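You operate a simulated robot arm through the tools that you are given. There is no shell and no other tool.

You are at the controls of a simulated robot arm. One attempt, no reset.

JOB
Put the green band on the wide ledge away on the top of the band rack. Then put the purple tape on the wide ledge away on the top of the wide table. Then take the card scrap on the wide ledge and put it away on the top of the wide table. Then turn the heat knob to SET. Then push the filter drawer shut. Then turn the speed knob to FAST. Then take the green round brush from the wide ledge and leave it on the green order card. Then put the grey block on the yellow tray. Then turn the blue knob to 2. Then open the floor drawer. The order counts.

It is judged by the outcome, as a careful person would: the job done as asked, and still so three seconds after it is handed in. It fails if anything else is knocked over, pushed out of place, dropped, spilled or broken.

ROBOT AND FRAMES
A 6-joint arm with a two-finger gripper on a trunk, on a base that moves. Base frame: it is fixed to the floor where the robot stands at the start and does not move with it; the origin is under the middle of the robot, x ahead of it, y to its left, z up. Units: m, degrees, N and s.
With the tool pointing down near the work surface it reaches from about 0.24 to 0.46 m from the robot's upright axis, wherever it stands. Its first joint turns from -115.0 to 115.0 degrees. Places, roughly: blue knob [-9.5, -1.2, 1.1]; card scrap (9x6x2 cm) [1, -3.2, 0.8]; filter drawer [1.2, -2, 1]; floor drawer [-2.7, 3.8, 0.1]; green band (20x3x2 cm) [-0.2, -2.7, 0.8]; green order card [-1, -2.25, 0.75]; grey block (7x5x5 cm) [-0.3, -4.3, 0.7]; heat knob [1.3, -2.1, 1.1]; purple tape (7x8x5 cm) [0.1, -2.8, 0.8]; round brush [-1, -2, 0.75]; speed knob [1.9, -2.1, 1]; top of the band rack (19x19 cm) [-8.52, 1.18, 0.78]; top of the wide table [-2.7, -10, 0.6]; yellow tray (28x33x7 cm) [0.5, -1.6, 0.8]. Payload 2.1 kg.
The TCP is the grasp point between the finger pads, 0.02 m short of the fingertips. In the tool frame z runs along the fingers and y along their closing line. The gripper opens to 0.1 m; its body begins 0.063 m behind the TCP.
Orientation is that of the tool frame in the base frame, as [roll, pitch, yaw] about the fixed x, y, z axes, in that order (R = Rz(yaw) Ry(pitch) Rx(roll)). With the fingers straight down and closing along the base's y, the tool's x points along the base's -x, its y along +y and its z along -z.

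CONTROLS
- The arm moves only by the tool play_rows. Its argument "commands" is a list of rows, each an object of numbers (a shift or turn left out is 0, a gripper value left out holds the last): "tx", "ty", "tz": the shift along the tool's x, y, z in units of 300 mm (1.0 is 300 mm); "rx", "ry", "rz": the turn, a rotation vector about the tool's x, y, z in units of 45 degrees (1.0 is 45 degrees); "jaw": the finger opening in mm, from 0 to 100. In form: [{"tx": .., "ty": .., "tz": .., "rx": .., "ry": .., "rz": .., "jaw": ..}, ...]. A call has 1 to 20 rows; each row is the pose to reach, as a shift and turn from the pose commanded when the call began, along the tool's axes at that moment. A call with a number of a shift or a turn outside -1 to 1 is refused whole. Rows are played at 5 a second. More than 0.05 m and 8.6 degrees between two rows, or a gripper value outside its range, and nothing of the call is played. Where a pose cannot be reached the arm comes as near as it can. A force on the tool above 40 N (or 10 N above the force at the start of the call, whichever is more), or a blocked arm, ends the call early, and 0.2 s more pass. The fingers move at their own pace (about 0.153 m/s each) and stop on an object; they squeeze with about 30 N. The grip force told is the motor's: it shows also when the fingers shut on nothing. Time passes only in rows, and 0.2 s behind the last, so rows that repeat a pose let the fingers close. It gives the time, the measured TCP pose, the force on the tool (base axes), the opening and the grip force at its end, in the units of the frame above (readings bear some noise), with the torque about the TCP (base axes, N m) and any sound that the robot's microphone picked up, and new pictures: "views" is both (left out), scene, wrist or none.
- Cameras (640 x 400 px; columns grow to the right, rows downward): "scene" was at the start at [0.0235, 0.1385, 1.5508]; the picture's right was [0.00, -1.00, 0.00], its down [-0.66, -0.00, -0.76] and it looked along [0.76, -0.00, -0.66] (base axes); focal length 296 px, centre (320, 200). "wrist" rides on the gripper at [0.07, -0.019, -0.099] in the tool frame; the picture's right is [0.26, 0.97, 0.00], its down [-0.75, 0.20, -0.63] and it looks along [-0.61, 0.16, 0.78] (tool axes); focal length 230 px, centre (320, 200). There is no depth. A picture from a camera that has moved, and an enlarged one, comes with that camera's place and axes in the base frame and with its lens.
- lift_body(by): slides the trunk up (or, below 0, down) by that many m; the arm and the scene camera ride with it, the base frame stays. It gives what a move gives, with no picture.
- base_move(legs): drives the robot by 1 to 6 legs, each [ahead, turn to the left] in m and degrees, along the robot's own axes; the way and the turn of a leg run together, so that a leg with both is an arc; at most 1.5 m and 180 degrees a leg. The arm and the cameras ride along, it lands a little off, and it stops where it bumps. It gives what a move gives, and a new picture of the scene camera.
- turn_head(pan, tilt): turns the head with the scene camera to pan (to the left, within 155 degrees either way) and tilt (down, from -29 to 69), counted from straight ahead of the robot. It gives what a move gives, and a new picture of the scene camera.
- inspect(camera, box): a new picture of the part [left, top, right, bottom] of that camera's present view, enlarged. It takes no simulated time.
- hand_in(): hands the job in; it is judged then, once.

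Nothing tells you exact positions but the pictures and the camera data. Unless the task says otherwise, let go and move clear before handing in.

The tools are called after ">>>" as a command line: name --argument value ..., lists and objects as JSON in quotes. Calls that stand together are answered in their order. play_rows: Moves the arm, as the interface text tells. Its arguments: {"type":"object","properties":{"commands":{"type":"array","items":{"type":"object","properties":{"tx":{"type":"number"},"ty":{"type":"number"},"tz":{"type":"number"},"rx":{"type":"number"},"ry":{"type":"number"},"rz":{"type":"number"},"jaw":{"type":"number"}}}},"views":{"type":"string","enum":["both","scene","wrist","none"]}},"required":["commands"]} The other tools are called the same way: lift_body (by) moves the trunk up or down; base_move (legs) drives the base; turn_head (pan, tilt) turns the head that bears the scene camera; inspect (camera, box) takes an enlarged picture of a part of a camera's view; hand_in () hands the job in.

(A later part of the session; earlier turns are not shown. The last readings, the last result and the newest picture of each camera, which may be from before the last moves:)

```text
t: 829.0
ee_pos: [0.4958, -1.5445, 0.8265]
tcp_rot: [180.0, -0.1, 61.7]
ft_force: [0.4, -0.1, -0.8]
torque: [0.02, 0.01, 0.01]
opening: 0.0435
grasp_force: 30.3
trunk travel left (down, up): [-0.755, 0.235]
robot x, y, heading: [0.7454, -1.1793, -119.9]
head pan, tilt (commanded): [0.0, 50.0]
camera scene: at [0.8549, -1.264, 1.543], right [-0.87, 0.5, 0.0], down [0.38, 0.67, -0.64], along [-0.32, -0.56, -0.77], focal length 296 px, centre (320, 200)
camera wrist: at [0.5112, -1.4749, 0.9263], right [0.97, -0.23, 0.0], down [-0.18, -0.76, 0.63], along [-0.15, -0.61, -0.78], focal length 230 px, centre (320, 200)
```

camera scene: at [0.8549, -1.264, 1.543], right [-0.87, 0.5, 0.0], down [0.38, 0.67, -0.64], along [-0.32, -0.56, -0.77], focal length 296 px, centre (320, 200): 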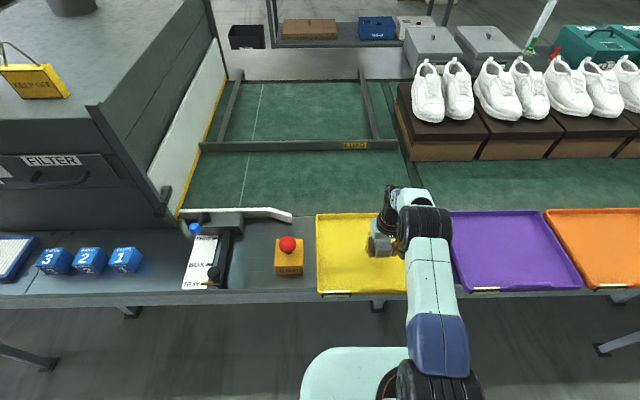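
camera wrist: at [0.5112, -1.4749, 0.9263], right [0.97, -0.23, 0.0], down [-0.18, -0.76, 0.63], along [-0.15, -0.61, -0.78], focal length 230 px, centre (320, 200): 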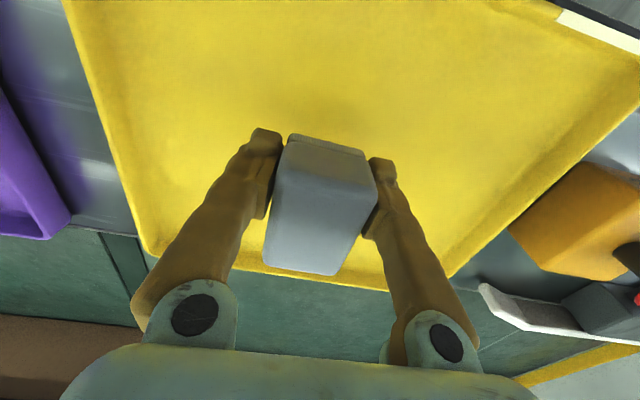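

>>> play_rows --commands '[{"tz": 0.02}, {"tz": 0.04}, {"tz": 0.06}, {"tz": 0.075}]' --views "none"

```text
t: 830.0
ee_pos: [0.4942, -1.5448, 0.8052]
tcp_rot: [180.0, -0.2, 61.7]
ft_force: [-0.6, -0.8, -1.4]
torque: [0.0, -0.01, 0.0]
opening: 0.0433
grasp_force: 29.9
trunk travel left (down, up): [-0.755, 0.235]
robot x, y, heading: [0.7462, -1.1786, -119.9]
head pan, tilt (commanded): [0.0, 50.0]
```

>>> play_rows --commands '[{"tz": 0.013}, {"tz": 0.026}]' --views "none"

>>> play_rows --commands '[{"tz": 0.01}, {"tz": 0.02}]' --views "none"

```text
t: 830.6
ee_pos: [0.4942, -1.5446, 0.7967]
tcp_rot: [-180.0, -0.1, 61.7]
ft_force: [-1.1, 0.1, -1.5]
torque: [0.0, -0.03, 0.0]
opening: 0.0433
grasp_force: 30.2
trunk travel left (down, up): [-0.755, 0.235]
robot x, y, heading: [0.7435, -1.1792, -119.7]
head pan, tilt (commanded): [0.0, 50.0]
```

```text
t: 831.2
ee_pos: [0.4941, -1.5448, 0.7913]
tcp_rot: [-179.9, -0.2, 61.8]
ft_force: [0.8, 0.8, 0.0]
torque: [-0.01, 0.01, 0.04]
opening: 0.0432
grasp_force: 29.8
trunk travel left (down, up): [-0.755, 0.235]
robot x, y, heading: [0.7412, -1.1808, -119.6]
head pan, tilt (commanded): [0.0, 50.0]
```

>>> play_rows --commands '[{"tz": 0.01}, {"tz": 0.02}]' --views "wrist"

```text
t: 831.8
ee_pos: [0.4953, -1.5451, 0.7849]
tcp_rot: [-180.0, 0.0, 61.8]
ft_force: [-0.3, -0.8, -1.1]
torque: [0.0, -0.02, 0.01]
opening: 0.0437
grasp_force: 30.1
trunk travel left (down, up): [-0.755, 0.235]
robot x, y, heading: [0.7439, -1.1805, -119.6]
head pan, tilt (commanded): [0.0, 50.0]
camera wrist: at [0.5098, -1.4747, 0.8846], right [0.97, -0.23, 0.0], down [-0.18, -0.76, 0.63], along [-0.15, -0.61, -0.78], focal length 230 px, centre (320, 200)
```

wrist: 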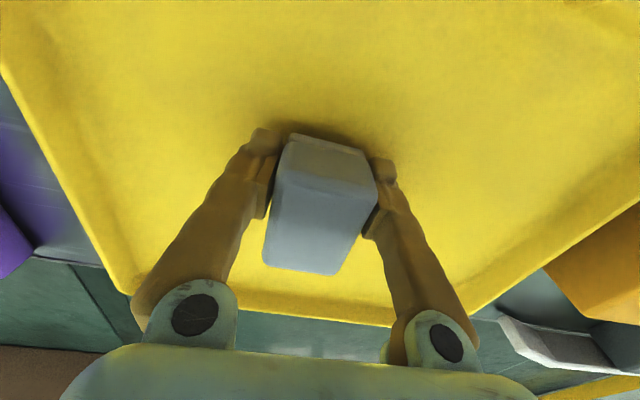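

>>> play_rows --commands '[{"tz": 0.009}, {"tz": 0.018}]' --views "none"

>>> play_rows --commands '[{"tz": 0.004}, {"tz": 0.008}]' --views "none"

```text
t: 832.4
ee_pos: [0.4937, -1.5455, 0.7797]
tcp_rot: [-180.0, 0.0, 61.7]
ft_force: [-0.9, -0.3, -1.0]
torque: [0.01, -0.02, 0.03]
opening: 0.0433
grasp_force: 29.8
trunk travel left (down, up): [-0.755, 0.235]
robot x, y, heading: [0.7429, -1.1756, -119.7]
head pan, tilt (commanded): [0.0, 50.0]
```

```text
t: 833.0
ee_pos: [0.4936, -1.5451, 0.7783]
tcp_rot: [-179.8, 0.1, 61.7]
ft_force: [-0.4, -0.2, 5.5]
torque: [-0.11, -0.08, 0.02]
opening: 0.0433
grasp_force: 29.9
trunk travel left (down, up): [-0.755, 0.235]
robot x, y, heading: [0.7429, -1.1776, -119.9]
head pan, tilt (commanded): [0.0, 50.0]
```

Contact (5.5 N). Releasing the block and rising.

>>> play_rows --commands '[{"jaw": 50}, {"jaw": 62}, {"jaw": 65}, {"jaw": 65}]' --views "none"

>>> play_rows --commands '[{"tz": -0.06}, {"tz": -0.18}, {"tz": -0.32}, {"tz": -0.46}, {"tz": -0.6}, {"tz": -0.74}, {"tz": -0.8}]' --views "both"

```text
t: 834.0
ee_pos: [0.4938, -1.5445, 0.779]
tcp_rot: [-179.9, -0.1, 61.7]
ft_force: [0.0, 0.7, 0.5]
torque: [-0.02, 0.01, 0.03]
opening: 0.065
grasp_force: 0.0
trunk travel left (down, up): [-0.755, 0.235]
robot x, y, heading: [0.7436, -1.1799, -119.6]
head pan, tilt (commanded): [0.0, 50.0]
```

```text
t: 835.6
ee_pos: [0.4956, -1.5451, 1.0192]
tcp_rot: [-180.0, -0.1, 61.7]
ft_force: [-0.2, 0.0, -0.7]
torque: [-0.02, -0.01, 0.0]
opening: 0.0648
grasp_force: 0.0
trunk travel left (down, up): [-0.755, 0.235]
robot x, y, heading: [0.7437, -1.1764, -119.8]
head pan, tilt (commanded): [0.0, 50.0]
camera scene: at [0.855, -1.2638, 1.543], right [-0.87, 0.5, 0.0], down [0.38, 0.67, -0.64], along [-0.32, -0.56, -0.77], focal length 296 px, centre (320, 200)
camera wrist: at [0.5103, -1.4744, 1.1182], right [0.97, -0.23, 0.0], down [-0.18, -0.76, 0.63], along [-0.15, -0.61, -0.78], focal length 230 px, centre (320, 200)
```

scene: 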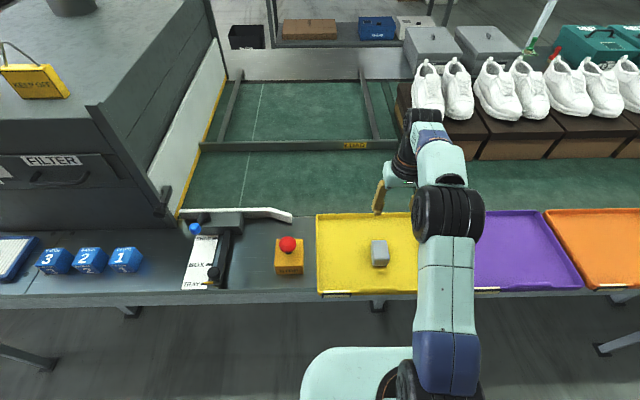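
wrist: 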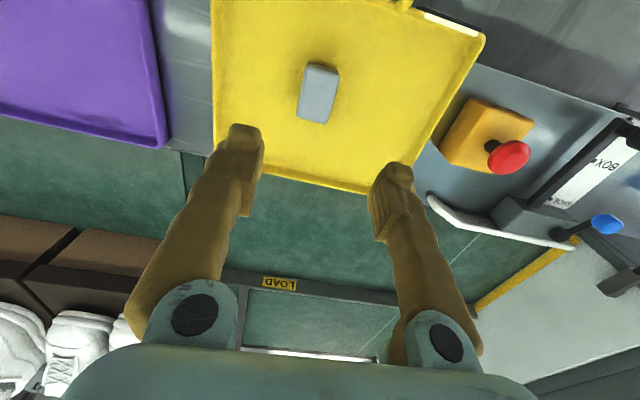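

Grey block sits in the yellow tray. Next is the blue knob at the far end of the room. I'll back off and look down the front corridor to see if I can go directly that way.

>>> base_move --legs '[[-0.55, 0], [0, -90]]'

>>> turn_head --pan 0 --tilt 15

>>> inspect --camera "scene" --box '[200, 80, 440, 240]'

```text
t: 842.7
ee_pos: [0.6593, -0.4377, 1.0185]
tcp_rot: [-179.9, -0.2, -29.6]
ft_force: [-0.9, -0.5, 1.1]
torque: [-0.02, 0.0, 0.0]
opening: 0.0647
grasp_force: 0.1
trunk travel left (down, up): [-0.755, 0.235]
robot x, y, heading: [1.0237, -0.6973, 148.8]
head pan, tilt (commanded): [0.0, 50.0]
camera scene: at [0.9333, -0.8063, 1.543], right [0.51, 0.86, 0.0], down [0.66, -0.39, -0.64], along [-0.55, 0.33, -0.77], focal length 296 px, centre (320, 200)
```

scene: 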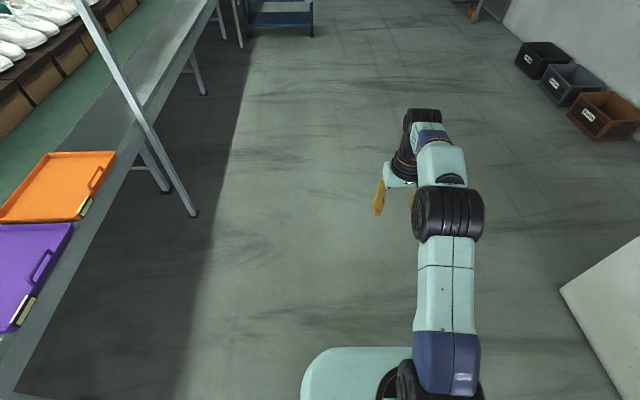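

```text
t: 843.7
ee_pos: [0.6583, -0.4382, 1.0181]
tcp_rot: [-179.9, -0.1, -29.4]
ft_force: [-0.7, -0.1, -0.3]
torque: [0.04, 0.0, 0.0]
opening: 0.065
grasp_force: 0.1
trunk travel left (down, up): [-0.755, 0.235]
robot x, y, heading: [1.0197, -0.6992, 149.0]
head pan, tilt (commanded): [0.0, 15.0]
camera scene: at [0.9191, -0.7978, 1.5966], right [0.51, 0.86, 0.0], down [0.22, -0.13, -0.97], along [-0.83, 0.5, -0.26], focal length 296 px, centre (320, 200)
```

scene: 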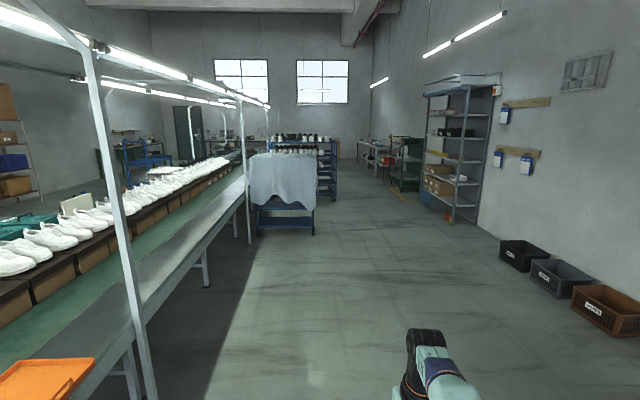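

```text
2.50 times, centred on (320, 160) of scene
camera zoom: at [0.9191, -0.7978, 1.5966], right [0.51, 0.86, 0.0], down [0.22, -0.13, -0.97], along [-0.83, 0.5, -0.26], focal length 740 px, centre (320, 300)
```

zoom: 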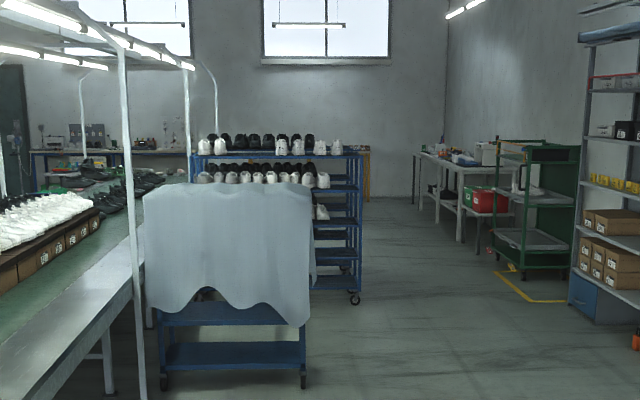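

The front corridor is clear between the carts (v≤0.16) and the shelf (v≥1.9). I'll drive down it at v≈0.85 toward the far end.

>>> base_move --legs '[[0, -18], [1.5, 0], [1.4, 0], [0, 19]]'

>>> turn_head --pan 20 --tilt 15

```text
t: 859.7
ee_pos: [-1.2231, 1.7547, 1.0192]
tcp_rot: [-180.0, -0.2, -30.0]
ft_force: [-0.7, 0.6, -0.1]
torque: [0.01, -0.01, 0.0]
opening: 0.0648
grasp_force: 0.0
trunk travel left (down, up): [-0.755, 0.235]
robot x, y, heading: [-0.8653, 1.4932, 148.8]
head pan, tilt (commanded): [0.0, 15.0]
camera scene: at [-0.9665, 1.3918, 1.5967], right [0.52, 0.85, 0.0], down [0.22, -0.14, -0.97], along [-0.82, 0.5, -0.26], focal length 296 px, centre (320, 200)
```

scene: 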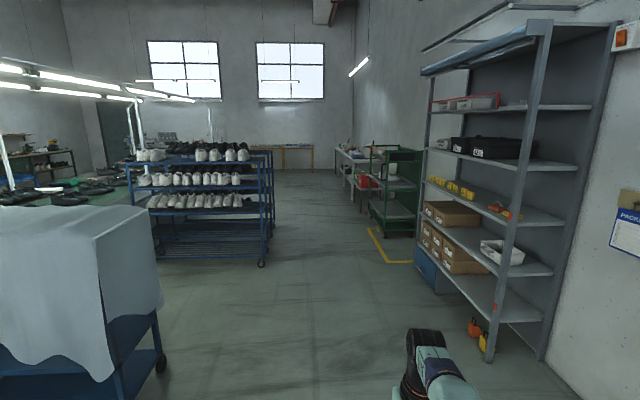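

```text
t: 860.5
ee_pos: [-1.2228, 1.7549, 1.0184]
tcp_rot: [-179.8, -0.2, -30.0]
ft_force: [0.1, 0.1, -0.1]
torque: [-0.01, 0.0, 0.0]
opening: 0.0651
grasp_force: 0.0
trunk travel left (down, up): [-0.755, 0.235]
robot x, y, heading: [-0.8654, 1.4957, 148.6]
head pan, tilt (commanded): [20.0, 15.0]
camera scene: at [-0.9783, 1.3616, 1.5967], right [0.2, 0.98, 0.0], down [0.25, -0.05, -0.97], along [-0.95, 0.19, -0.26], focal length 296 px, centre (320, 200)
```

scene: 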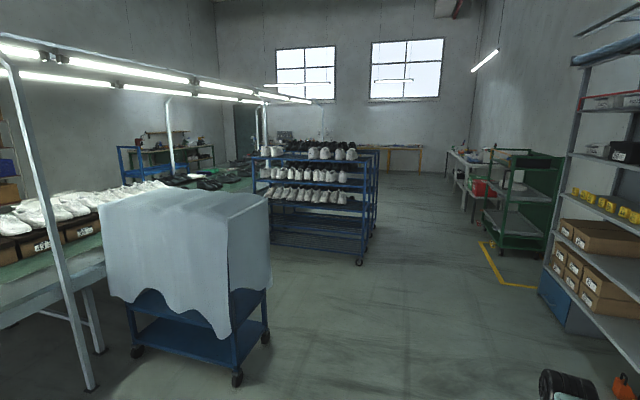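

I can see the steel shelf with a blue low unit at its far end (floor drawer). I'll zoom on it for later, then continue.

>>> turn_head --pan -25 --tilt 25

>>> inspect --camera "scene" --box '[200, 180, 360, 320]'

```text
t: 861.7
ee_pos: [-1.2221, 1.7554, 1.0199]
tcp_rot: [-180.0, 0.0, -30.0]
ft_force: [-0.5, 0.6, -0.4]
torque: [0.0, 0.01, 0.04]
opening: 0.065
grasp_force: 0.0
trunk travel left (down, up): [-0.755, 0.235]
robot x, y, heading: [-0.8648, 1.4952, 148.8]
head pan, tilt (commanded): [-25.0, 25.0]
camera scene: at [-0.9379, 1.4196, 1.5805], right [0.83, 0.55, 0.0], down [0.23, -0.35, -0.91], along [-0.5, 0.76, -0.42], focal length 296 px, centre (320, 200)
```

scene: 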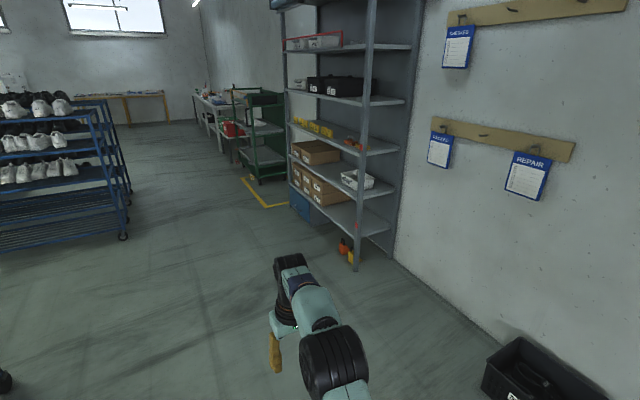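

```text
2.86 times, centred on (280, 250) of scene
camera zoom: at [-0.9379, 1.4196, 1.5805], right [0.83, 0.55, 0.0], down [0.23, -0.35, -0.91], along [-0.5, 0.76, -0.42], focal length 846 px, centre (434, 57)
```

zoom: 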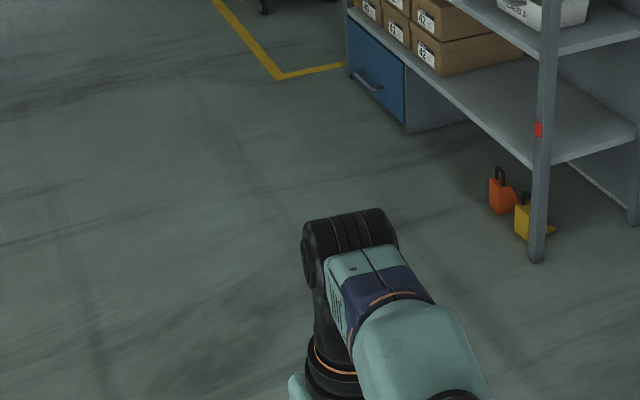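

>>> base_move --legs '[[0, 1.2], [1.5, 0], [1.5, 0], [1.5, 0]]'

>>> turn_head --pan 20 --tilt 15

>>> turn_head --pan 60 --tilt 15

```text
t: 883.4
ee_pos: [-5.0729, 4.025, 1.0183]
tcp_rot: [-179.8, -0.1, -29.0]
ft_force: [0.9, 0.1, 0.0]
torque: [-0.01, 0.02, 0.0]
opening: 0.0648
grasp_force: 0.0
trunk travel left (down, up): [-0.755, 0.235]
robot x, y, heading: [-4.7091, 3.7716, 149.6]
head pan, tilt (commanded): [-25.0, 25.0]
camera scene: at [-4.7813, 3.696, 1.5805], right [0.82, 0.57, 0.0], down [0.24, -0.35, -0.91], along [-0.51, 0.75, -0.42], focal length 296 px, centre (320, 200)
```

scene: 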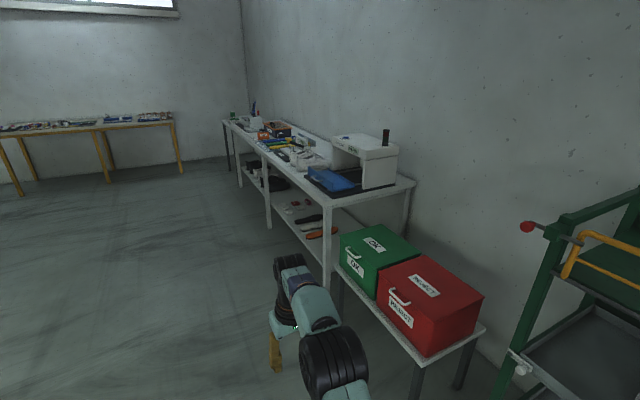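

```text
t: 884.5
ee_pos: [-5.0725, 4.0252, 1.0177]
tcp_rot: [-179.9, -0.1, -29.0]
ft_force: [-0.5, 0.5, -0.7]
torque: [0.01, 0.0, -0.01]
opening: 0.065
grasp_force: 0.1
trunk travel left (down, up): [-0.755, 0.235]
robot x, y, heading: [-4.7096, 3.7724, 149.7]
head pan, tilt (commanded): [20.0, 15.0]
camera scene: at [-4.821, 3.6372, 1.5967], right [0.18, 0.98, 0.0], down [0.25, -0.05, -0.97], along [-0.95, 0.18, -0.26], focal length 296 px, centre (320, 200)
```

scene: 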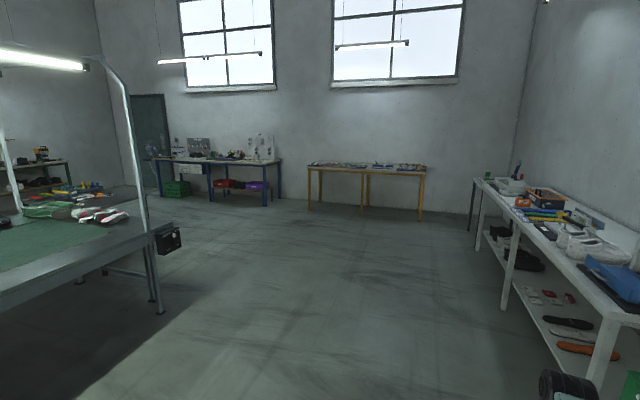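

```text
t: 885.6
ee_pos: [-5.0729, 4.026, 1.018]
tcp_rot: [-179.9, -0.2, -29.0]
ft_force: [-0.1, -0.5, 0.3]
torque: [-0.01, 0.03, 0.06]
opening: 0.065
grasp_force: 0.0
trunk travel left (down, up): [-0.755, 0.235]
robot x, y, heading: [-4.7113, 3.7738, 149.6]
head pan, tilt (commanded): [60.0, 15.0]
camera scene: at [-4.8104, 3.5742, 1.5967], right [-0.49, 0.87, 0.0], down [0.23, 0.13, -0.97], along [-0.84, -0.48, -0.26], focal length 296 px, centre (320, 200)
```

scene: 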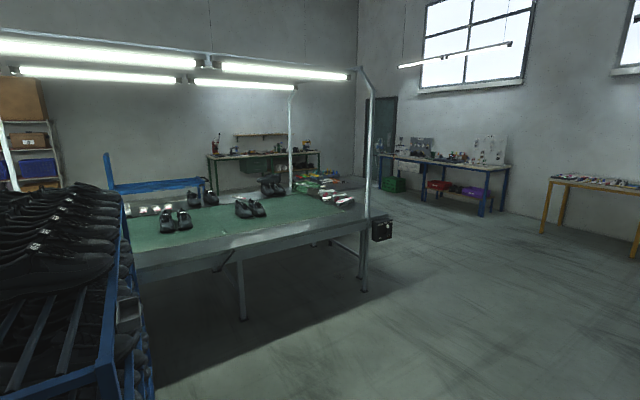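

>>> inspect --camera "scene" --box '[190, 120, 340, 200]'

>>> base_move --legs '[[0, 10], [1.5, 0], [1.5, 0], [0.4, 0], [0, 80]]'

>>> turn_head --pan 0 --tilt 15

```text
4.27 times, centred on (265, 160) of scene
camera zoom: at [-4.8104, 3.5742, 1.5967], right [-0.49, 0.87, 0.0], down [0.23, 0.13, -0.97], along [-0.84, -0.48, -0.26], focal length 1263 px, centre (555, 371)
```

zoom: 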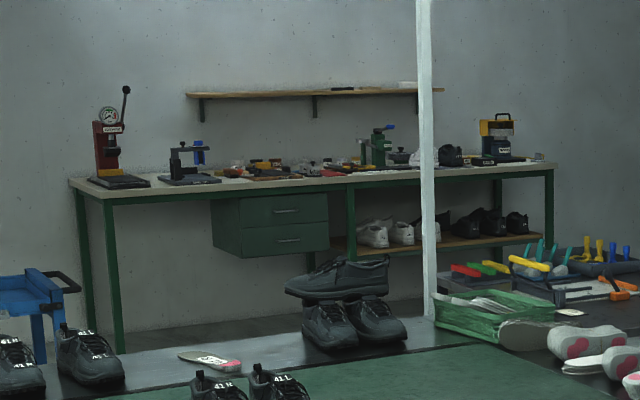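

```text
t: 906.3
ee_pos: [-8.1388, 4.6183, 1.0188]
tcp_rot: [-179.8, -0.1, 62.4]
ft_force: [-0.2, 0.4, 1.1]
torque: [-0.02, 0.0, -0.02]
opening: 0.065
grasp_force: 0.0
trunk travel left (down, up): [-0.755, 0.235]
robot x, y, heading: [-7.897, 4.9879, -119.2]
head pan, tilt (commanded): [60.0, 15.0]
camera scene: at [-7.6963, 4.8906, 1.5967], right [-0.86, -0.51, 0.0], down [-0.13, 0.22, -0.97], along [0.5, -0.83, -0.26], focal length 296 px, centre (320, 200)
```

scene: 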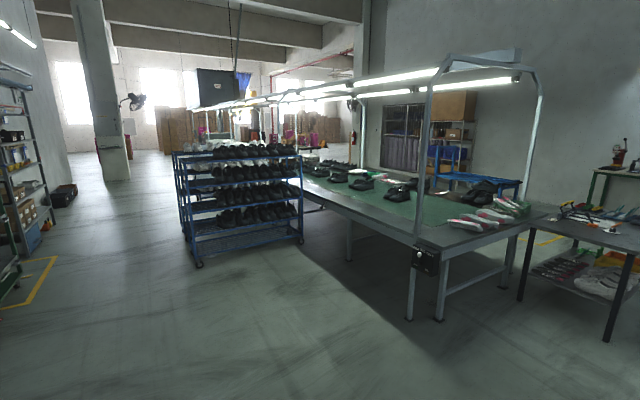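

```text
t: 907.6
ee_pos: [-8.1389, 4.618, 1.0184]
tcp_rot: [-179.9, -0.1, 62.4]
ft_force: [-0.1, 0.6, 0.1]
torque: [-0.02, -0.02, 0.0]
opening: 0.0653
grasp_force: 0.1
trunk travel left (down, up): [-0.755, 0.235]
robot x, y, heading: [-7.8958, 4.9882, -118.9]
head pan, tilt (commanded): [0.0, 15.0]
camera scene: at [-7.7895, 4.889, 1.5967], right [-0.87, 0.48, 0.0], down [0.13, 0.23, -0.97], along [-0.47, -0.84, -0.26], focal length 296 px, centre (320, 200)
```

scene: 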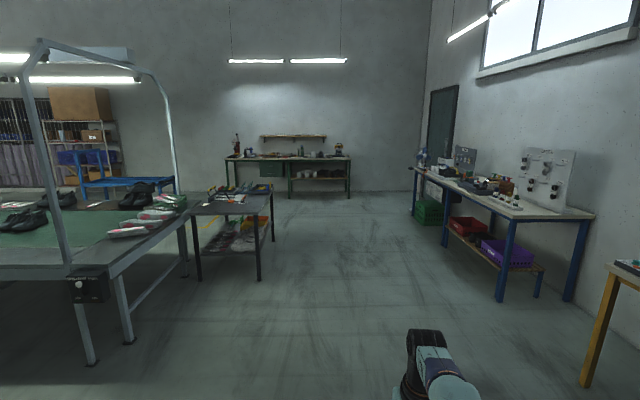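

>>> inspect --camera "scene" --box '[215, 120, 365, 210]'

>>> inspect --camera "scene" --box '[225, 130, 275, 165]'

```text
4.27 times, centred on (290, 165) of scene
camera zoom: at [-7.7895, 4.889, 1.5967], right [-0.87, 0.48, 0.0], down [0.13, 0.23, -0.97], along [-0.47, -0.84, -0.26], focal length 1263 px, centre (448, 349)
```

zoom: 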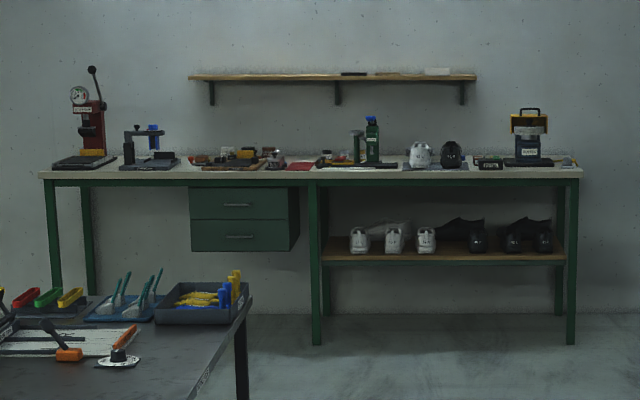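

```text
11.43 times, centred on (250, 148) of scene
camera zoom: at [-7.7895, 4.889, 1.5967], right [-0.87, 0.48, 0.0], down [0.13, 0.23, -0.97], along [-0.47, -0.84, -0.26], focal length 3384 px, centre (1120, 800)
```

zoom: 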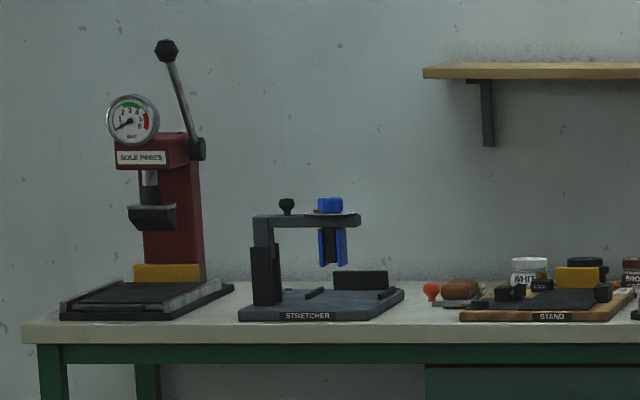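

The blue knob is the top-facing dial on the STRETCHER device on the green bench. I'll drive there: straight down past the small bench, then over to it.

>>> base_move --legs '[[0, -1], [1.5, 0], [1.5, 0], [1.5, 0], [0.75, 0]]'

>>> turn_head --pan 60 --tilt 20

```text
t: 933.1
ee_pos: [-10.6926, 0.0399, 1.0178]
tcp_rot: [-179.8, -0.1, 62.9]
ft_force: [-0.1, 0.0, 0.4]
torque: [-0.03, 0.0, -0.04]
opening: 0.0653
grasp_force: 0.1
trunk travel left (down, up): [-0.755, 0.235]
robot x, y, heading: [-10.4504, 0.4097, -118.7]
head pan, tilt (commanded): [0.0, 15.0]
camera scene: at [-10.3457, 0.3141, 1.5967], right [-0.88, 0.48, 0.0], down [0.12, 0.23, -0.97], along [-0.46, -0.85, -0.26], focal length 296 px, centre (320, 200)
```

scene: 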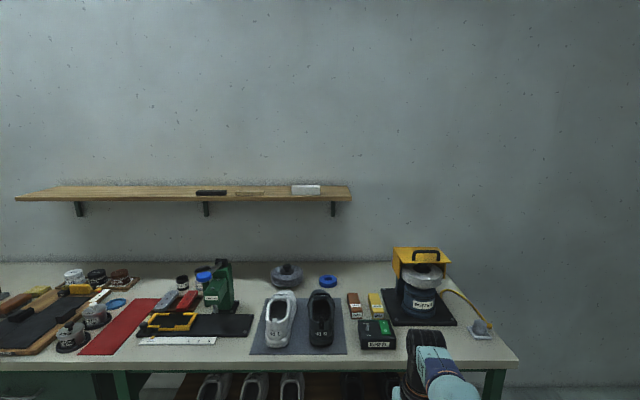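

```text
t: 934.4
ee_pos: [-10.6921, 0.0391, 1.0177]
tcp_rot: [-179.9, -0.1, 62.9]
ft_force: [0.1, 0.7, -0.4]
torque: [0.01, -0.01, 0.01]
opening: 0.0649
grasp_force: 0.0
trunk travel left (down, up): [-0.755, 0.235]
robot x, y, heading: [-10.4525, 0.4153, -118.3]
head pan, tilt (commanded): [60.0, 20.0]
camera scene: at [-10.2527, 0.3163, 1.5886], right [-0.85, -0.52, 0.0], down [-0.18, 0.29, -0.94], along [0.49, -0.8, -0.34], focal length 296 px, centre (320, 200)
```

scene: 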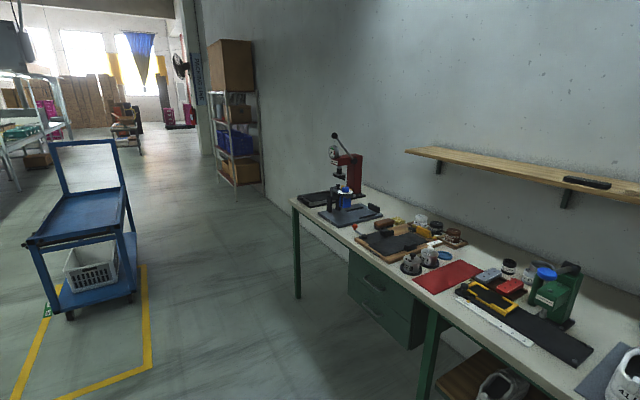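

>>> base_move --legs '[[0, 88.5], [1.5, 0], [0.12, 0], [0, -90]]'

>>> turn_head --pan 0 --tilt 30

>>> inspect --camera "scene" --box '[240, 120, 420, 260]'

```text
t: 950.3
ee_pos: [-9.3005, -0.8006, 1.0183]
tcp_rot: [-179.9, -0.1, 60.4]
ft_force: [0.3, -0.2, -0.1]
torque: [0.02, -0.02, 0.01]
opening: 0.0651
grasp_force: 0.1
trunk travel left (down, up): [-0.755, 0.235]
robot x, y, heading: [-9.0419, -0.4392, -120.9]
head pan, tilt (commanded): [60.0, 20.0]
camera scene: at [-8.8493, -0.5424, 1.5886], right [-0.87, -0.49, 0.0], down [-0.17, 0.3, -0.94], along [0.46, -0.82, -0.34], focal length 296 px, centre (320, 200)
```

scene: 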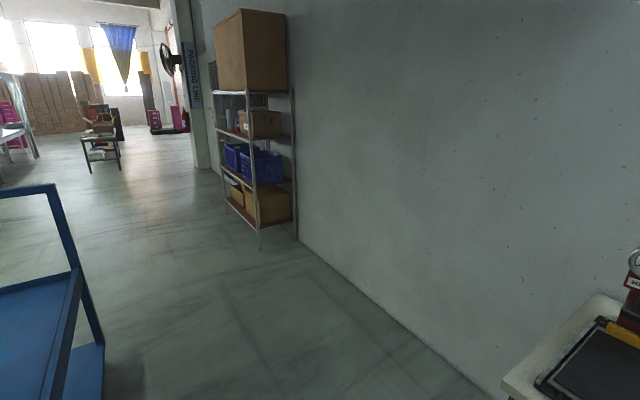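

```text
t: 951.6
ee_pos: [-9.3008, -0.8, 1.0184]
tcp_rot: [-179.8, -0.2, 60.4]
ft_force: [-0.4, 0.6, 0.8]
torque: [-0.01, -0.03, 0.01]
opening: 0.065
grasp_force: 0.0
trunk travel left (down, up): [-0.755, 0.235]
robot x, y, heading: [-9.0437, -0.4397, -120.9]
head pan, tilt (commanded): [0.0, 30.0]
camera scene: at [-8.9409, -0.5386, 1.5725], right [-0.86, 0.51, 0.0], down [0.26, 0.43, -0.87], along [-0.45, -0.74, -0.5], focal length 296 px, centre (320, 200)
```

scene: 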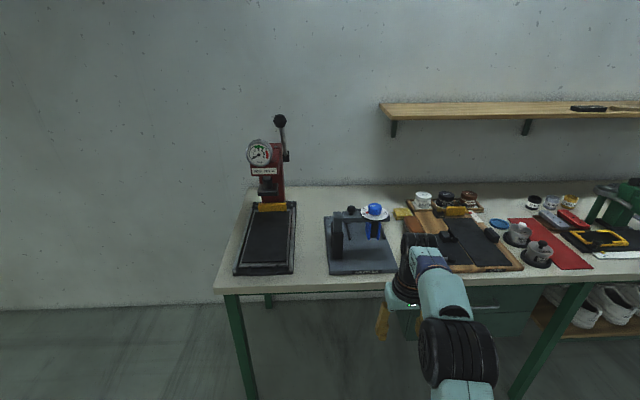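

```text
2.86 times, centred on (330, 190) of scene
camera zoom: at [-8.9409, -0.5386, 1.5725], right [-0.86, 0.51, 0.0], down [0.26, 0.43, -0.87], along [-0.45, -0.74, -0.5], focal length 846 px, centre (291, 229)
```

zoom: 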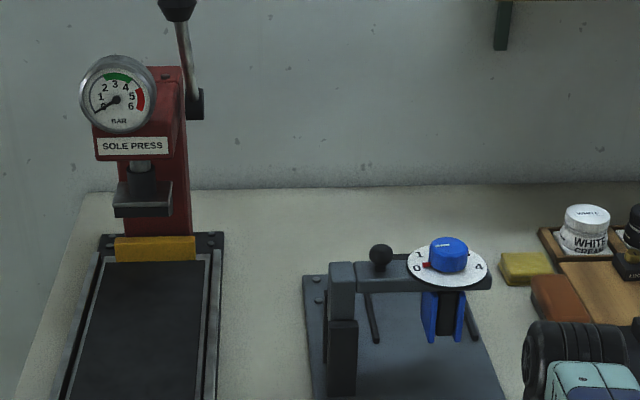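

>>> inspect --camera "scene" --box '[350, 190, 400, 230]'

```text
10.00 times, centred on (375, 210) of scene
camera zoom: at [-8.9409, -0.5386, 1.5725], right [-0.86, 0.51, 0.0], down [0.26, 0.43, -0.87], along [-0.45, -0.74, -0.5], focal length 2961 px, centre (-230, 100)
```

zoom: 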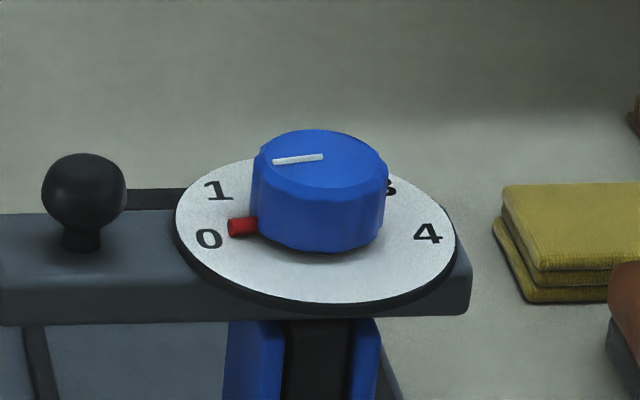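

The dial: pointer currently at 0 (left), numbers go clockwise 0-1-2-3-4 with 2 at the back, so I need ~90° clockwise seen from above. I'll raise the trunk a little, pre-rotate the gripper -90°, open it, and move in.

>>> lift_body --by 0.1

>>> play_rows --commands '[{"rz": -0.16, "jaw": 80}, {"rz": -0.33}, {"rz": -0.5}, {"rz": -0.66}, {"rz": -0.83}, {"rz": -1.0}]' --views "none"

>>> play_rows --commands '[{"rz": -0.16}, {"rz": -0.33}, {"rz": -0.5}, {"rz": -0.66}, {"rz": -0.83}, {"rz": -1.0}]' --views "none"

>>> base_move --legs '[[0, 0.9], [0.4, 0]]'

>>> turn_head --pan 0 --tilt 50

>>> inspect --camera "scene" --box '[320, 150, 440, 250]'

>>> inspect --camera "wrist" --box '[0, 0, 640, 400]'

```text
t: 952.9
ee_pos: [-9.3012, -0.7993, 1.1178]
tcp_rot: [-179.9, -0.2, 60.4]
ft_force: [0.3, -0.9, -1.1]
torque: [-0.03, 0.01, -0.03]
opening: 0.0648
grasp_force: 0.1
trunk travel left (down, up): [-0.855, 0.135]
robot x, y, heading: [-9.0456, -0.4403, -121.1]
head pan, tilt (commanded): [0.0, 30.0]
```

```text
t: 954.3
ee_pos: [-9.3003, -0.7996, 1.119]
tcp_rot: [-180.0, -0.1, 105.6]
ft_force: [0.2, 0.3, 0.6]
torque: [-0.01, 0.01, 0.03]
opening: 0.0801
grasp_force: 0.1
trunk travel left (down, up): [-0.855, 0.135]
robot x, y, heading: [-9.043, -0.4387, -121.2]
head pan, tilt (commanded): [0.0, 30.0]
```

```text
t: 955.7
ee_pos: [-9.3017, -0.7998, 1.1185]
tcp_rot: [179.8, -0.1, 150.6]
ft_force: [-0.3, 0.4, 0.8]
torque: [-0.01, 0.01, 0.04]
opening: 0.0799
grasp_force: 0.1
trunk travel left (down, up): [-0.855, 0.135]
robot x, y, heading: [-9.0411, -0.438, -121.1]
head pan, tilt (commanded): [0.0, 30.0]
```

```text
t: 958.5
ee_pos: [-9.4959, -1.1431, 1.1184]
tcp_rot: [180.0, -0.1, 150.9]
ft_force: [0.1, -0.2, -0.2]
torque: [-0.01, 0.04, -0.04]
opening: 0.0802
grasp_force: 0.2
trunk travel left (down, up): [-0.855, 0.135]
robot x, y, heading: [-9.2413, -0.776, -120.6]
head pan, tilt (commanded): [0.0, 30.0]
camera scene: at [-9.1381, -0.8774, 1.6726], right [-0.86, 0.51, 0.0], down [0.25, 0.43, -0.87], along [-0.44, -0.75, -0.5], focal length 296 px, centre (320, 200)
```

scene: 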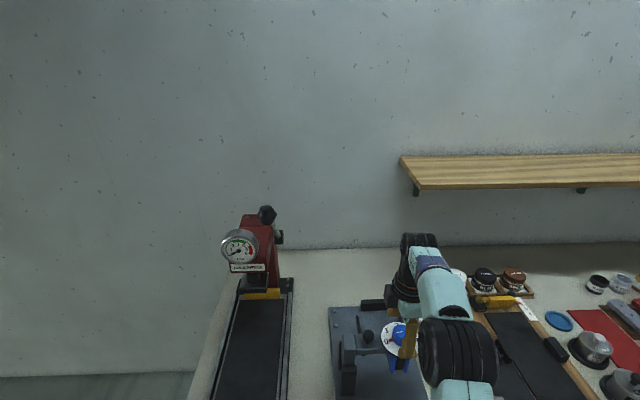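

```text
t: 959.3
ee_pos: [-9.4967, -1.1434, 1.1182]
tcp_rot: [179.9, -0.1, 151.2]
ft_force: [0.2, -0.7, 0.0]
torque: [-0.02, -0.01, -0.01]
opening: 0.0799
grasp_force: 0.1
trunk travel left (down, up): [-0.855, 0.135]
robot x, y, heading: [-9.2434, -0.7795, -120.5]
head pan, tilt (commanded): [0.0, 50.0]
camera scene: at [-9.1321, -0.8672, 1.643], right [-0.86, 0.51, 0.0], down [0.39, 0.66, -0.64], along [-0.33, -0.55, -0.77], focal length 296 px, centre (320, 200)
```

scene: 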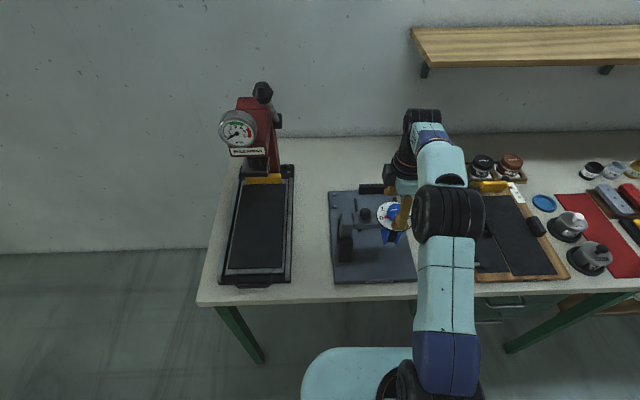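

```text
4.00 times, centred on (380, 200) of scene
camera zoom: at [-9.1321, -0.8672, 1.643], right [-0.86, 0.51, 0.0], down [0.39, 0.66, -0.64], along [-0.33, -0.55, -0.77], focal length 1184 px, centre (80, 200)
```

zoom: 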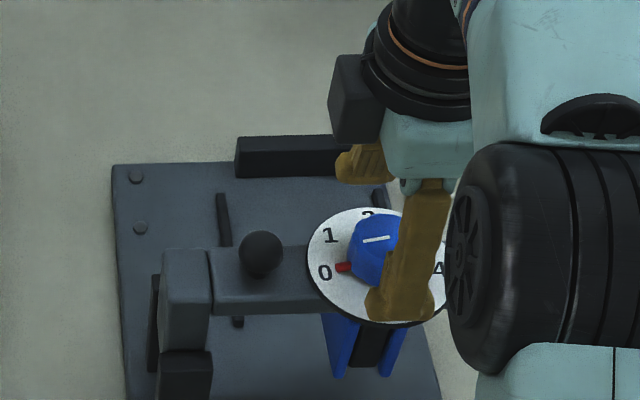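

```text
1.00 times, centred on (320, 200) of wrist (not enlarged: the box is as wide or as high as the picture)
camera zoom: at [-9.5666, -1.1261, 1.2178], right [0.24, 0.97, 0.0], down [0.75, -0.19, 0.63], along [0.61, -0.15, -0.78], focal length 230 px, centre (320, 200)
```

zoom: 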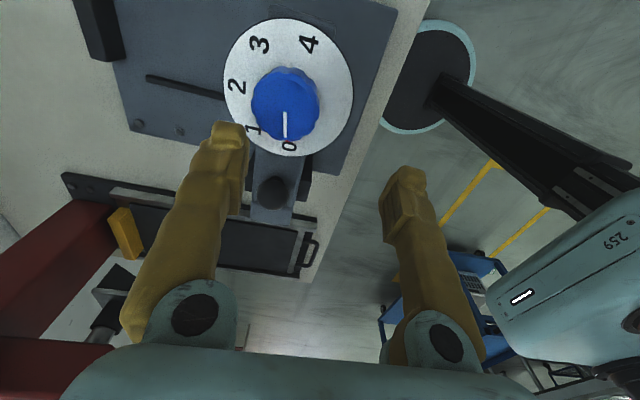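

The wrist camera shows the dial clearly: pointer at 0, and 2 is about 95° clockwise from it. Moving the base 4 cm closer for reach margin, then aligning over the knob.

>>> base_move --legs '[[0.04, 0]]'

>>> play_rows --commands '[{"tx": 0.0}, {"tx": 0.0}]' --views "wrist"

```text
t: 960.2
ee_pos: [-9.5124, -1.1706, 1.1232]
tcp_rot: [-179.7, -0.1, 150.9]
ft_force: [0.8, 0.4, -0.4]
torque: [-0.02, 0.01, 0.03]
opening: 0.08
grasp_force: 0.1
trunk travel left (down, up): [-0.855, 0.135]
robot x, y, heading: [-9.2651, -0.8168, -120.5]
head pan, tilt (commanded): [0.0, 50.0]
camera scene: at [-9.1479, -0.8945, 1.643], right [-0.86, 0.51, 0.0], down [0.39, 0.66, -0.65], along [-0.33, -0.56, -0.76], focal length 296 px, centre (320, 200)
```

scene: 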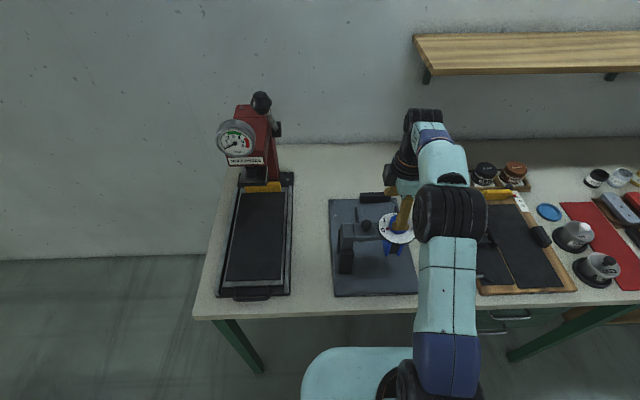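

```text
t: 960.8
ee_pos: [-9.514, -1.1749, 1.1212]
tcp_rot: [-179.9, -0.1, 151.0]
ft_force: [0.1, -0.3, -0.5]
torque: [-0.02, 0.01, 0.02]
opening: 0.0799
grasp_force: 0.0
trunk travel left (down, up): [-0.855, 0.135]
robot x, y, heading: [-9.2594, -0.8146, -120.5]
head pan, tilt (commanded): [0.0, 50.0]
camera wrist: at [-9.5845, -1.1561, 1.2211], right [0.24, 0.97, 0.0], down [0.75, -0.19, 0.63], along [0.61, -0.15, -0.78], focal length 230 px, centre (320, 200)
```

wrist: 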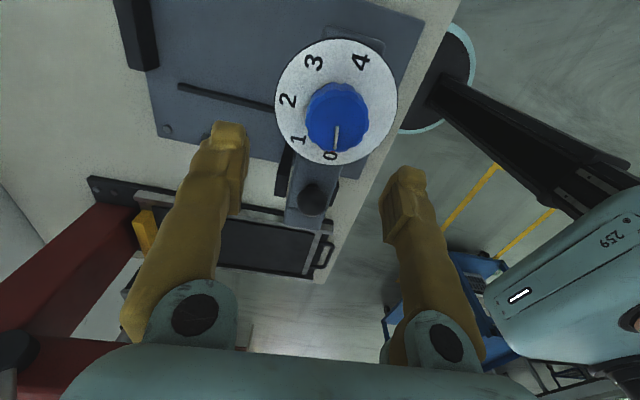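

>>> play_rows --commands '[{"tx": 0.036, "ty": 0.012}, {"tx": 0.071, "ty": 0.025}, {"tx": 0.071, "ty": 0.025, "tz": 0.06}, {"tx": 0.071, "ty": 0.025, "tz": 0.11}, {"tx": 0.071, "ty": 0.025, "tz": 0.11}]' --views "both"

```text
t: 962.0
ee_pos: [-9.5299, -1.1583, 1.0867]
tcp_rot: [-180.0, -0.1, 151.0]
ft_force: [-1.2, 1.7, 0.0]
torque: [0.0, -0.02, -0.03]
opening: 0.0799
grasp_force: 0.0
trunk travel left (down, up): [-0.855, 0.135]
robot x, y, heading: [-9.2622, -0.8141, -120.5]
head pan, tilt (commanded): [0.0, 50.0]
camera scene: at [-9.1522, -0.9012, 1.643], right [-0.86, 0.51, 0.0], down [0.39, 0.66, -0.64], along [-0.33, -0.55, -0.77], focal length 296 px, centre (320, 200)
camera wrist: at [-9.5994, -1.1406, 1.187], right [0.24, 0.97, 0.0], down [0.75, -0.19, 0.63], along [0.61, -0.15, -0.78], focal length 230 px, centre (320, 200)
```

scene: 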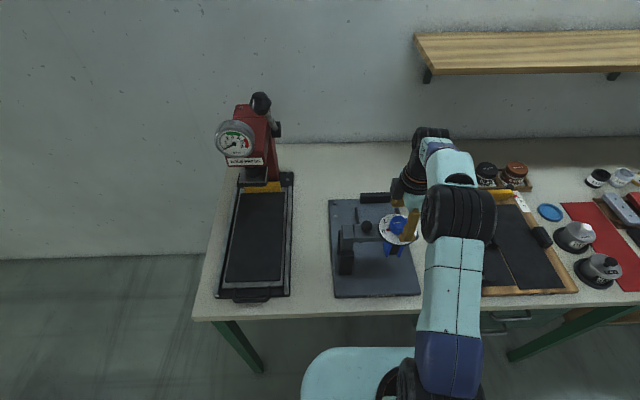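
wrist: 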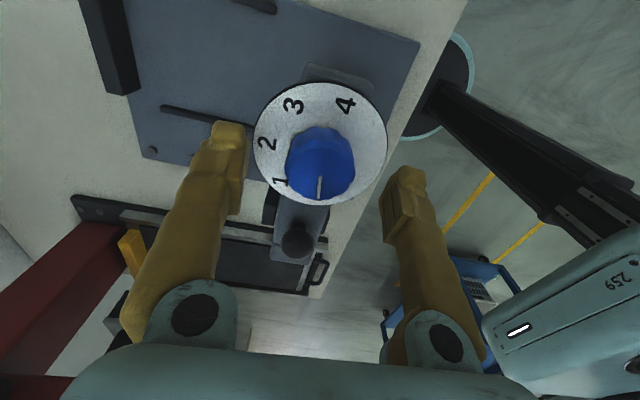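

Centred precisely over the knob. Lowering 2.3 cm and closing.

>>> play_rows --commands '[{"tz": 0.04}, {"tz": 0.076}, {"tz": 0.076}]' --views "none"

>>> play_rows --commands '[{"jaw": 65}, {"jaw": 50}, {"jaw": 40}, {"jaw": 30}, {"jaw": 30}]' --views "wrist"

```text
t: 962.8
ee_pos: [-9.5298, -1.1595, 1.0664]
tcp_rot: [-180.0, -0.1, 151.1]
ft_force: [0.1, -0.3, 0.0]
torque: [0.01, -0.02, -0.03]
opening: 0.08
grasp_force: 0.1
trunk travel left (down, up): [-0.855, 0.135]
robot x, y, heading: [-9.2643, -0.8152, -120.3]
head pan, tilt (commanded): [0.0, 50.0]
```

```text
t: 964.0
ee_pos: [-9.5273, -1.1573, 1.0661]
tcp_rot: [-180.0, -0.1, 151.0]
ft_force: [4.2, 6.3, -5.3]
torque: [0.4, 0.16, 0.04]
opening: 0.0431
grasp_force: 45.1
trunk travel left (down, up): [-0.855, 0.135]
robot x, y, heading: [-9.2626, -0.8144, -120.3]
head pan, tilt (commanded): [0.0, 50.0]
camera wrist: at [-9.5983, -1.1399, 1.1651], right [0.24, 0.97, 0.0], down [0.75, -0.19, 0.63], along [0.61, -0.15, -0.78], focal length 230 px, centre (320, 200)
```

wrist: 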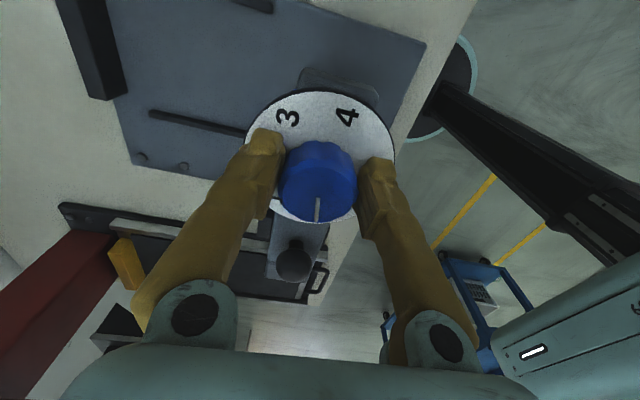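

Gripped (43 mm). Rotating clockwise 45°, with a small position correction.

>>> play_rows --commands '[{"tx": -0.004, "ty": 0.0105}, {"tx": -0.004, "ty": 0.0105, "rz": 0.16}, {"tx": -0.004, "ty": 0.0105, "rz": 0.33}, {"tx": -0.004, "ty": 0.0105, "rz": 0.5}, {"tx": -0.004, "ty": 0.0105, "rz": 0.66}, {"tx": -0.004, "ty": 0.0105, "rz": 0.83}, {"tx": -0.004, "ty": 0.0105, "rz": 1.0}, {"tx": -0.004, "ty": 0.0105, "rz": 1.0}]' --views "wrist"

```text
t: 965.8
ee_pos: [-9.5254, -1.1557, 1.0658]
tcp_rot: [-179.9, 0.0, 105.8]
ft_force: [3.4, 3.2, 1.9]
torque: [0.22, -0.17, -0.03]
opening: 0.0426
grasp_force: 45.0
trunk travel left (down, up): [-0.855, 0.135]
robot x, y, heading: [-9.2642, -0.8108, -120.3]
head pan, tilt (commanded): [0.0, 50.0]
camera wrist: at [-9.563, -1.0934, 1.1648], right [0.86, 0.51, 0.0], down [0.4, -0.67, 0.63], along [0.32, -0.54, -0.78], focal length 230 px, centre (320, 200)
```

wrist: 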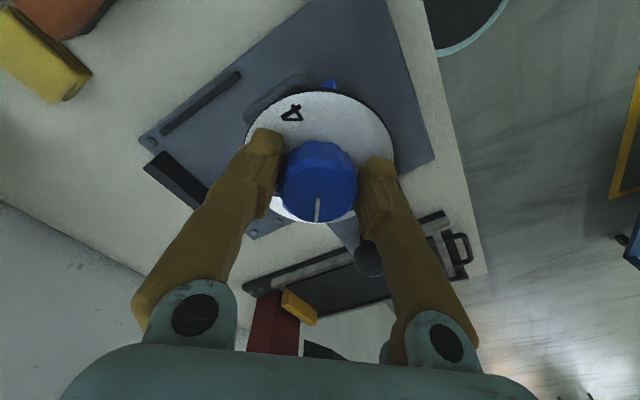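

>>> play_rows --commands '[{"rz": 0.16}, {"rz": 0.33}, {"rz": 0.5}, {"rz": 0.66}, {"rz": 0.83}, {"rz": 1.0}, {"rz": 1.0}]' --views "both"

>>> inspect --camera "scene" --box '[350, 190, 440, 260]'

```text
t: 967.4
ee_pos: [-9.5225, -1.1567, 1.0657]
tcp_rot: [-179.8, -0.1, 60.9]
ft_force: [16.7, 5.7, -9.0]
torque: [0.31, -0.48, 0.04]
opening: 0.0427
grasp_force: 44.7
trunk travel left (down, up): [-0.855, 0.135]
robot x, y, heading: [-9.2631, -0.8151, -120.6]
head pan, tilt (commanded): [0.0, 50.0]
camera scene: at [-9.1454, -0.9007, 1.6424], right [-0.86, 0.51, 0.0], down [0.38, 0.66, -0.64], along [-0.33, -0.56, -0.76], focal length 296 px, centre (320, 200)
camera wrist: at [-9.5052, -1.0859, 1.1648], right [0.97, -0.24, 0.0], down [-0.19, -0.75, 0.63], along [-0.16, -0.61, -0.78], focal length 230 px, centre (320, 200)
```

scene: 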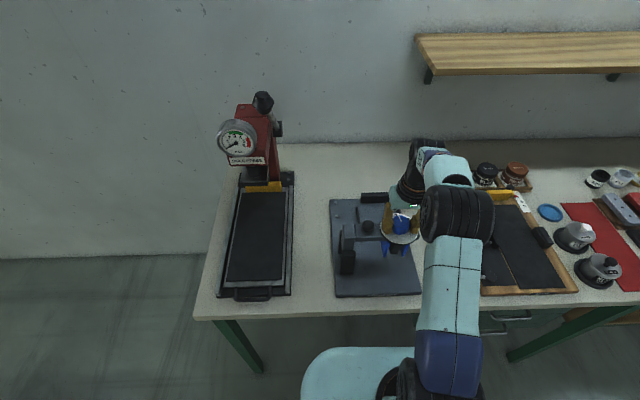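
wrist: 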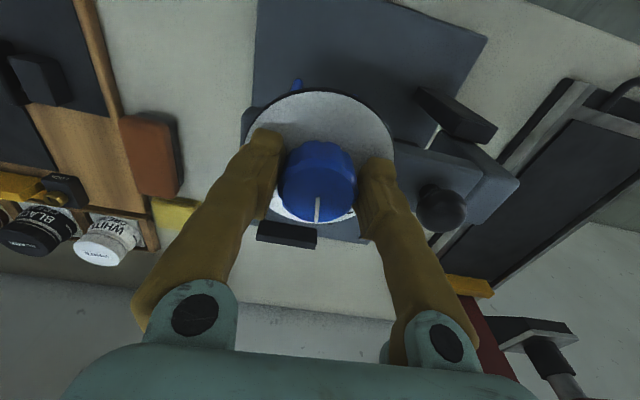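

```text
5.71 times, centred on (395, 225) of scene
camera zoom: at [-9.1454, -0.9007, 1.6424], right [-0.86, 0.51, 0.0], down [0.38, 0.66, -0.64], along [-0.33, -0.56, -0.76], focal length 1692 px, centre (-109, 57)
```

zoom: 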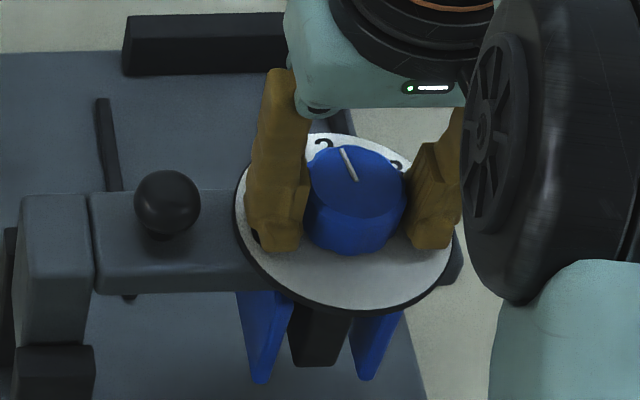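

Pointer is close to 2, about 6° short. Turning a little more.

>>> play_rows --commands '[{"tx": 0.008, "ty": 0.007, "rz": 0.06}, {"tx": 0.008, "ty": 0.007, "rz": 0.133}, {"tx": 0.008, "ty": 0.007, "rz": 0.133}]' --views "none"

>>> inspect --camera "scene" --box '[370, 200, 430, 245]'

```text
t: 968.2
ee_pos: [-9.5217, -1.1552, 1.0652]
tcp_rot: [-179.8, 0.2, 54.8]
ft_force: [9.7, 2.2, -5.9]
torque: [0.14, -0.09, 0.01]
opening: 0.0426
grasp_force: 44.9
trunk travel left (down, up): [-0.855, 0.135]
robot x, y, heading: [-9.2631, -0.8143, -120.5]
head pan, tilt (commanded): [0.0, 50.0]
```

```text
8.89 times, centred on (400, 222) of scene
camera zoom: at [-9.1483, -0.9019, 1.6427], right [-0.86, 0.51, 0.0], down [0.39, 0.66, -0.64], along [-0.33, -0.55, -0.77], focal length 2632 px, centre (-391, 0)
```

zoom: 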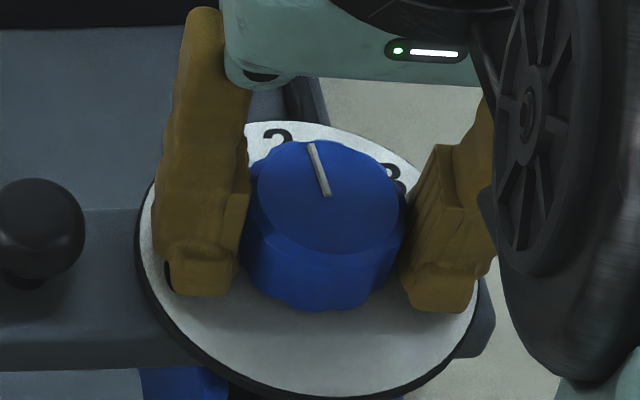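

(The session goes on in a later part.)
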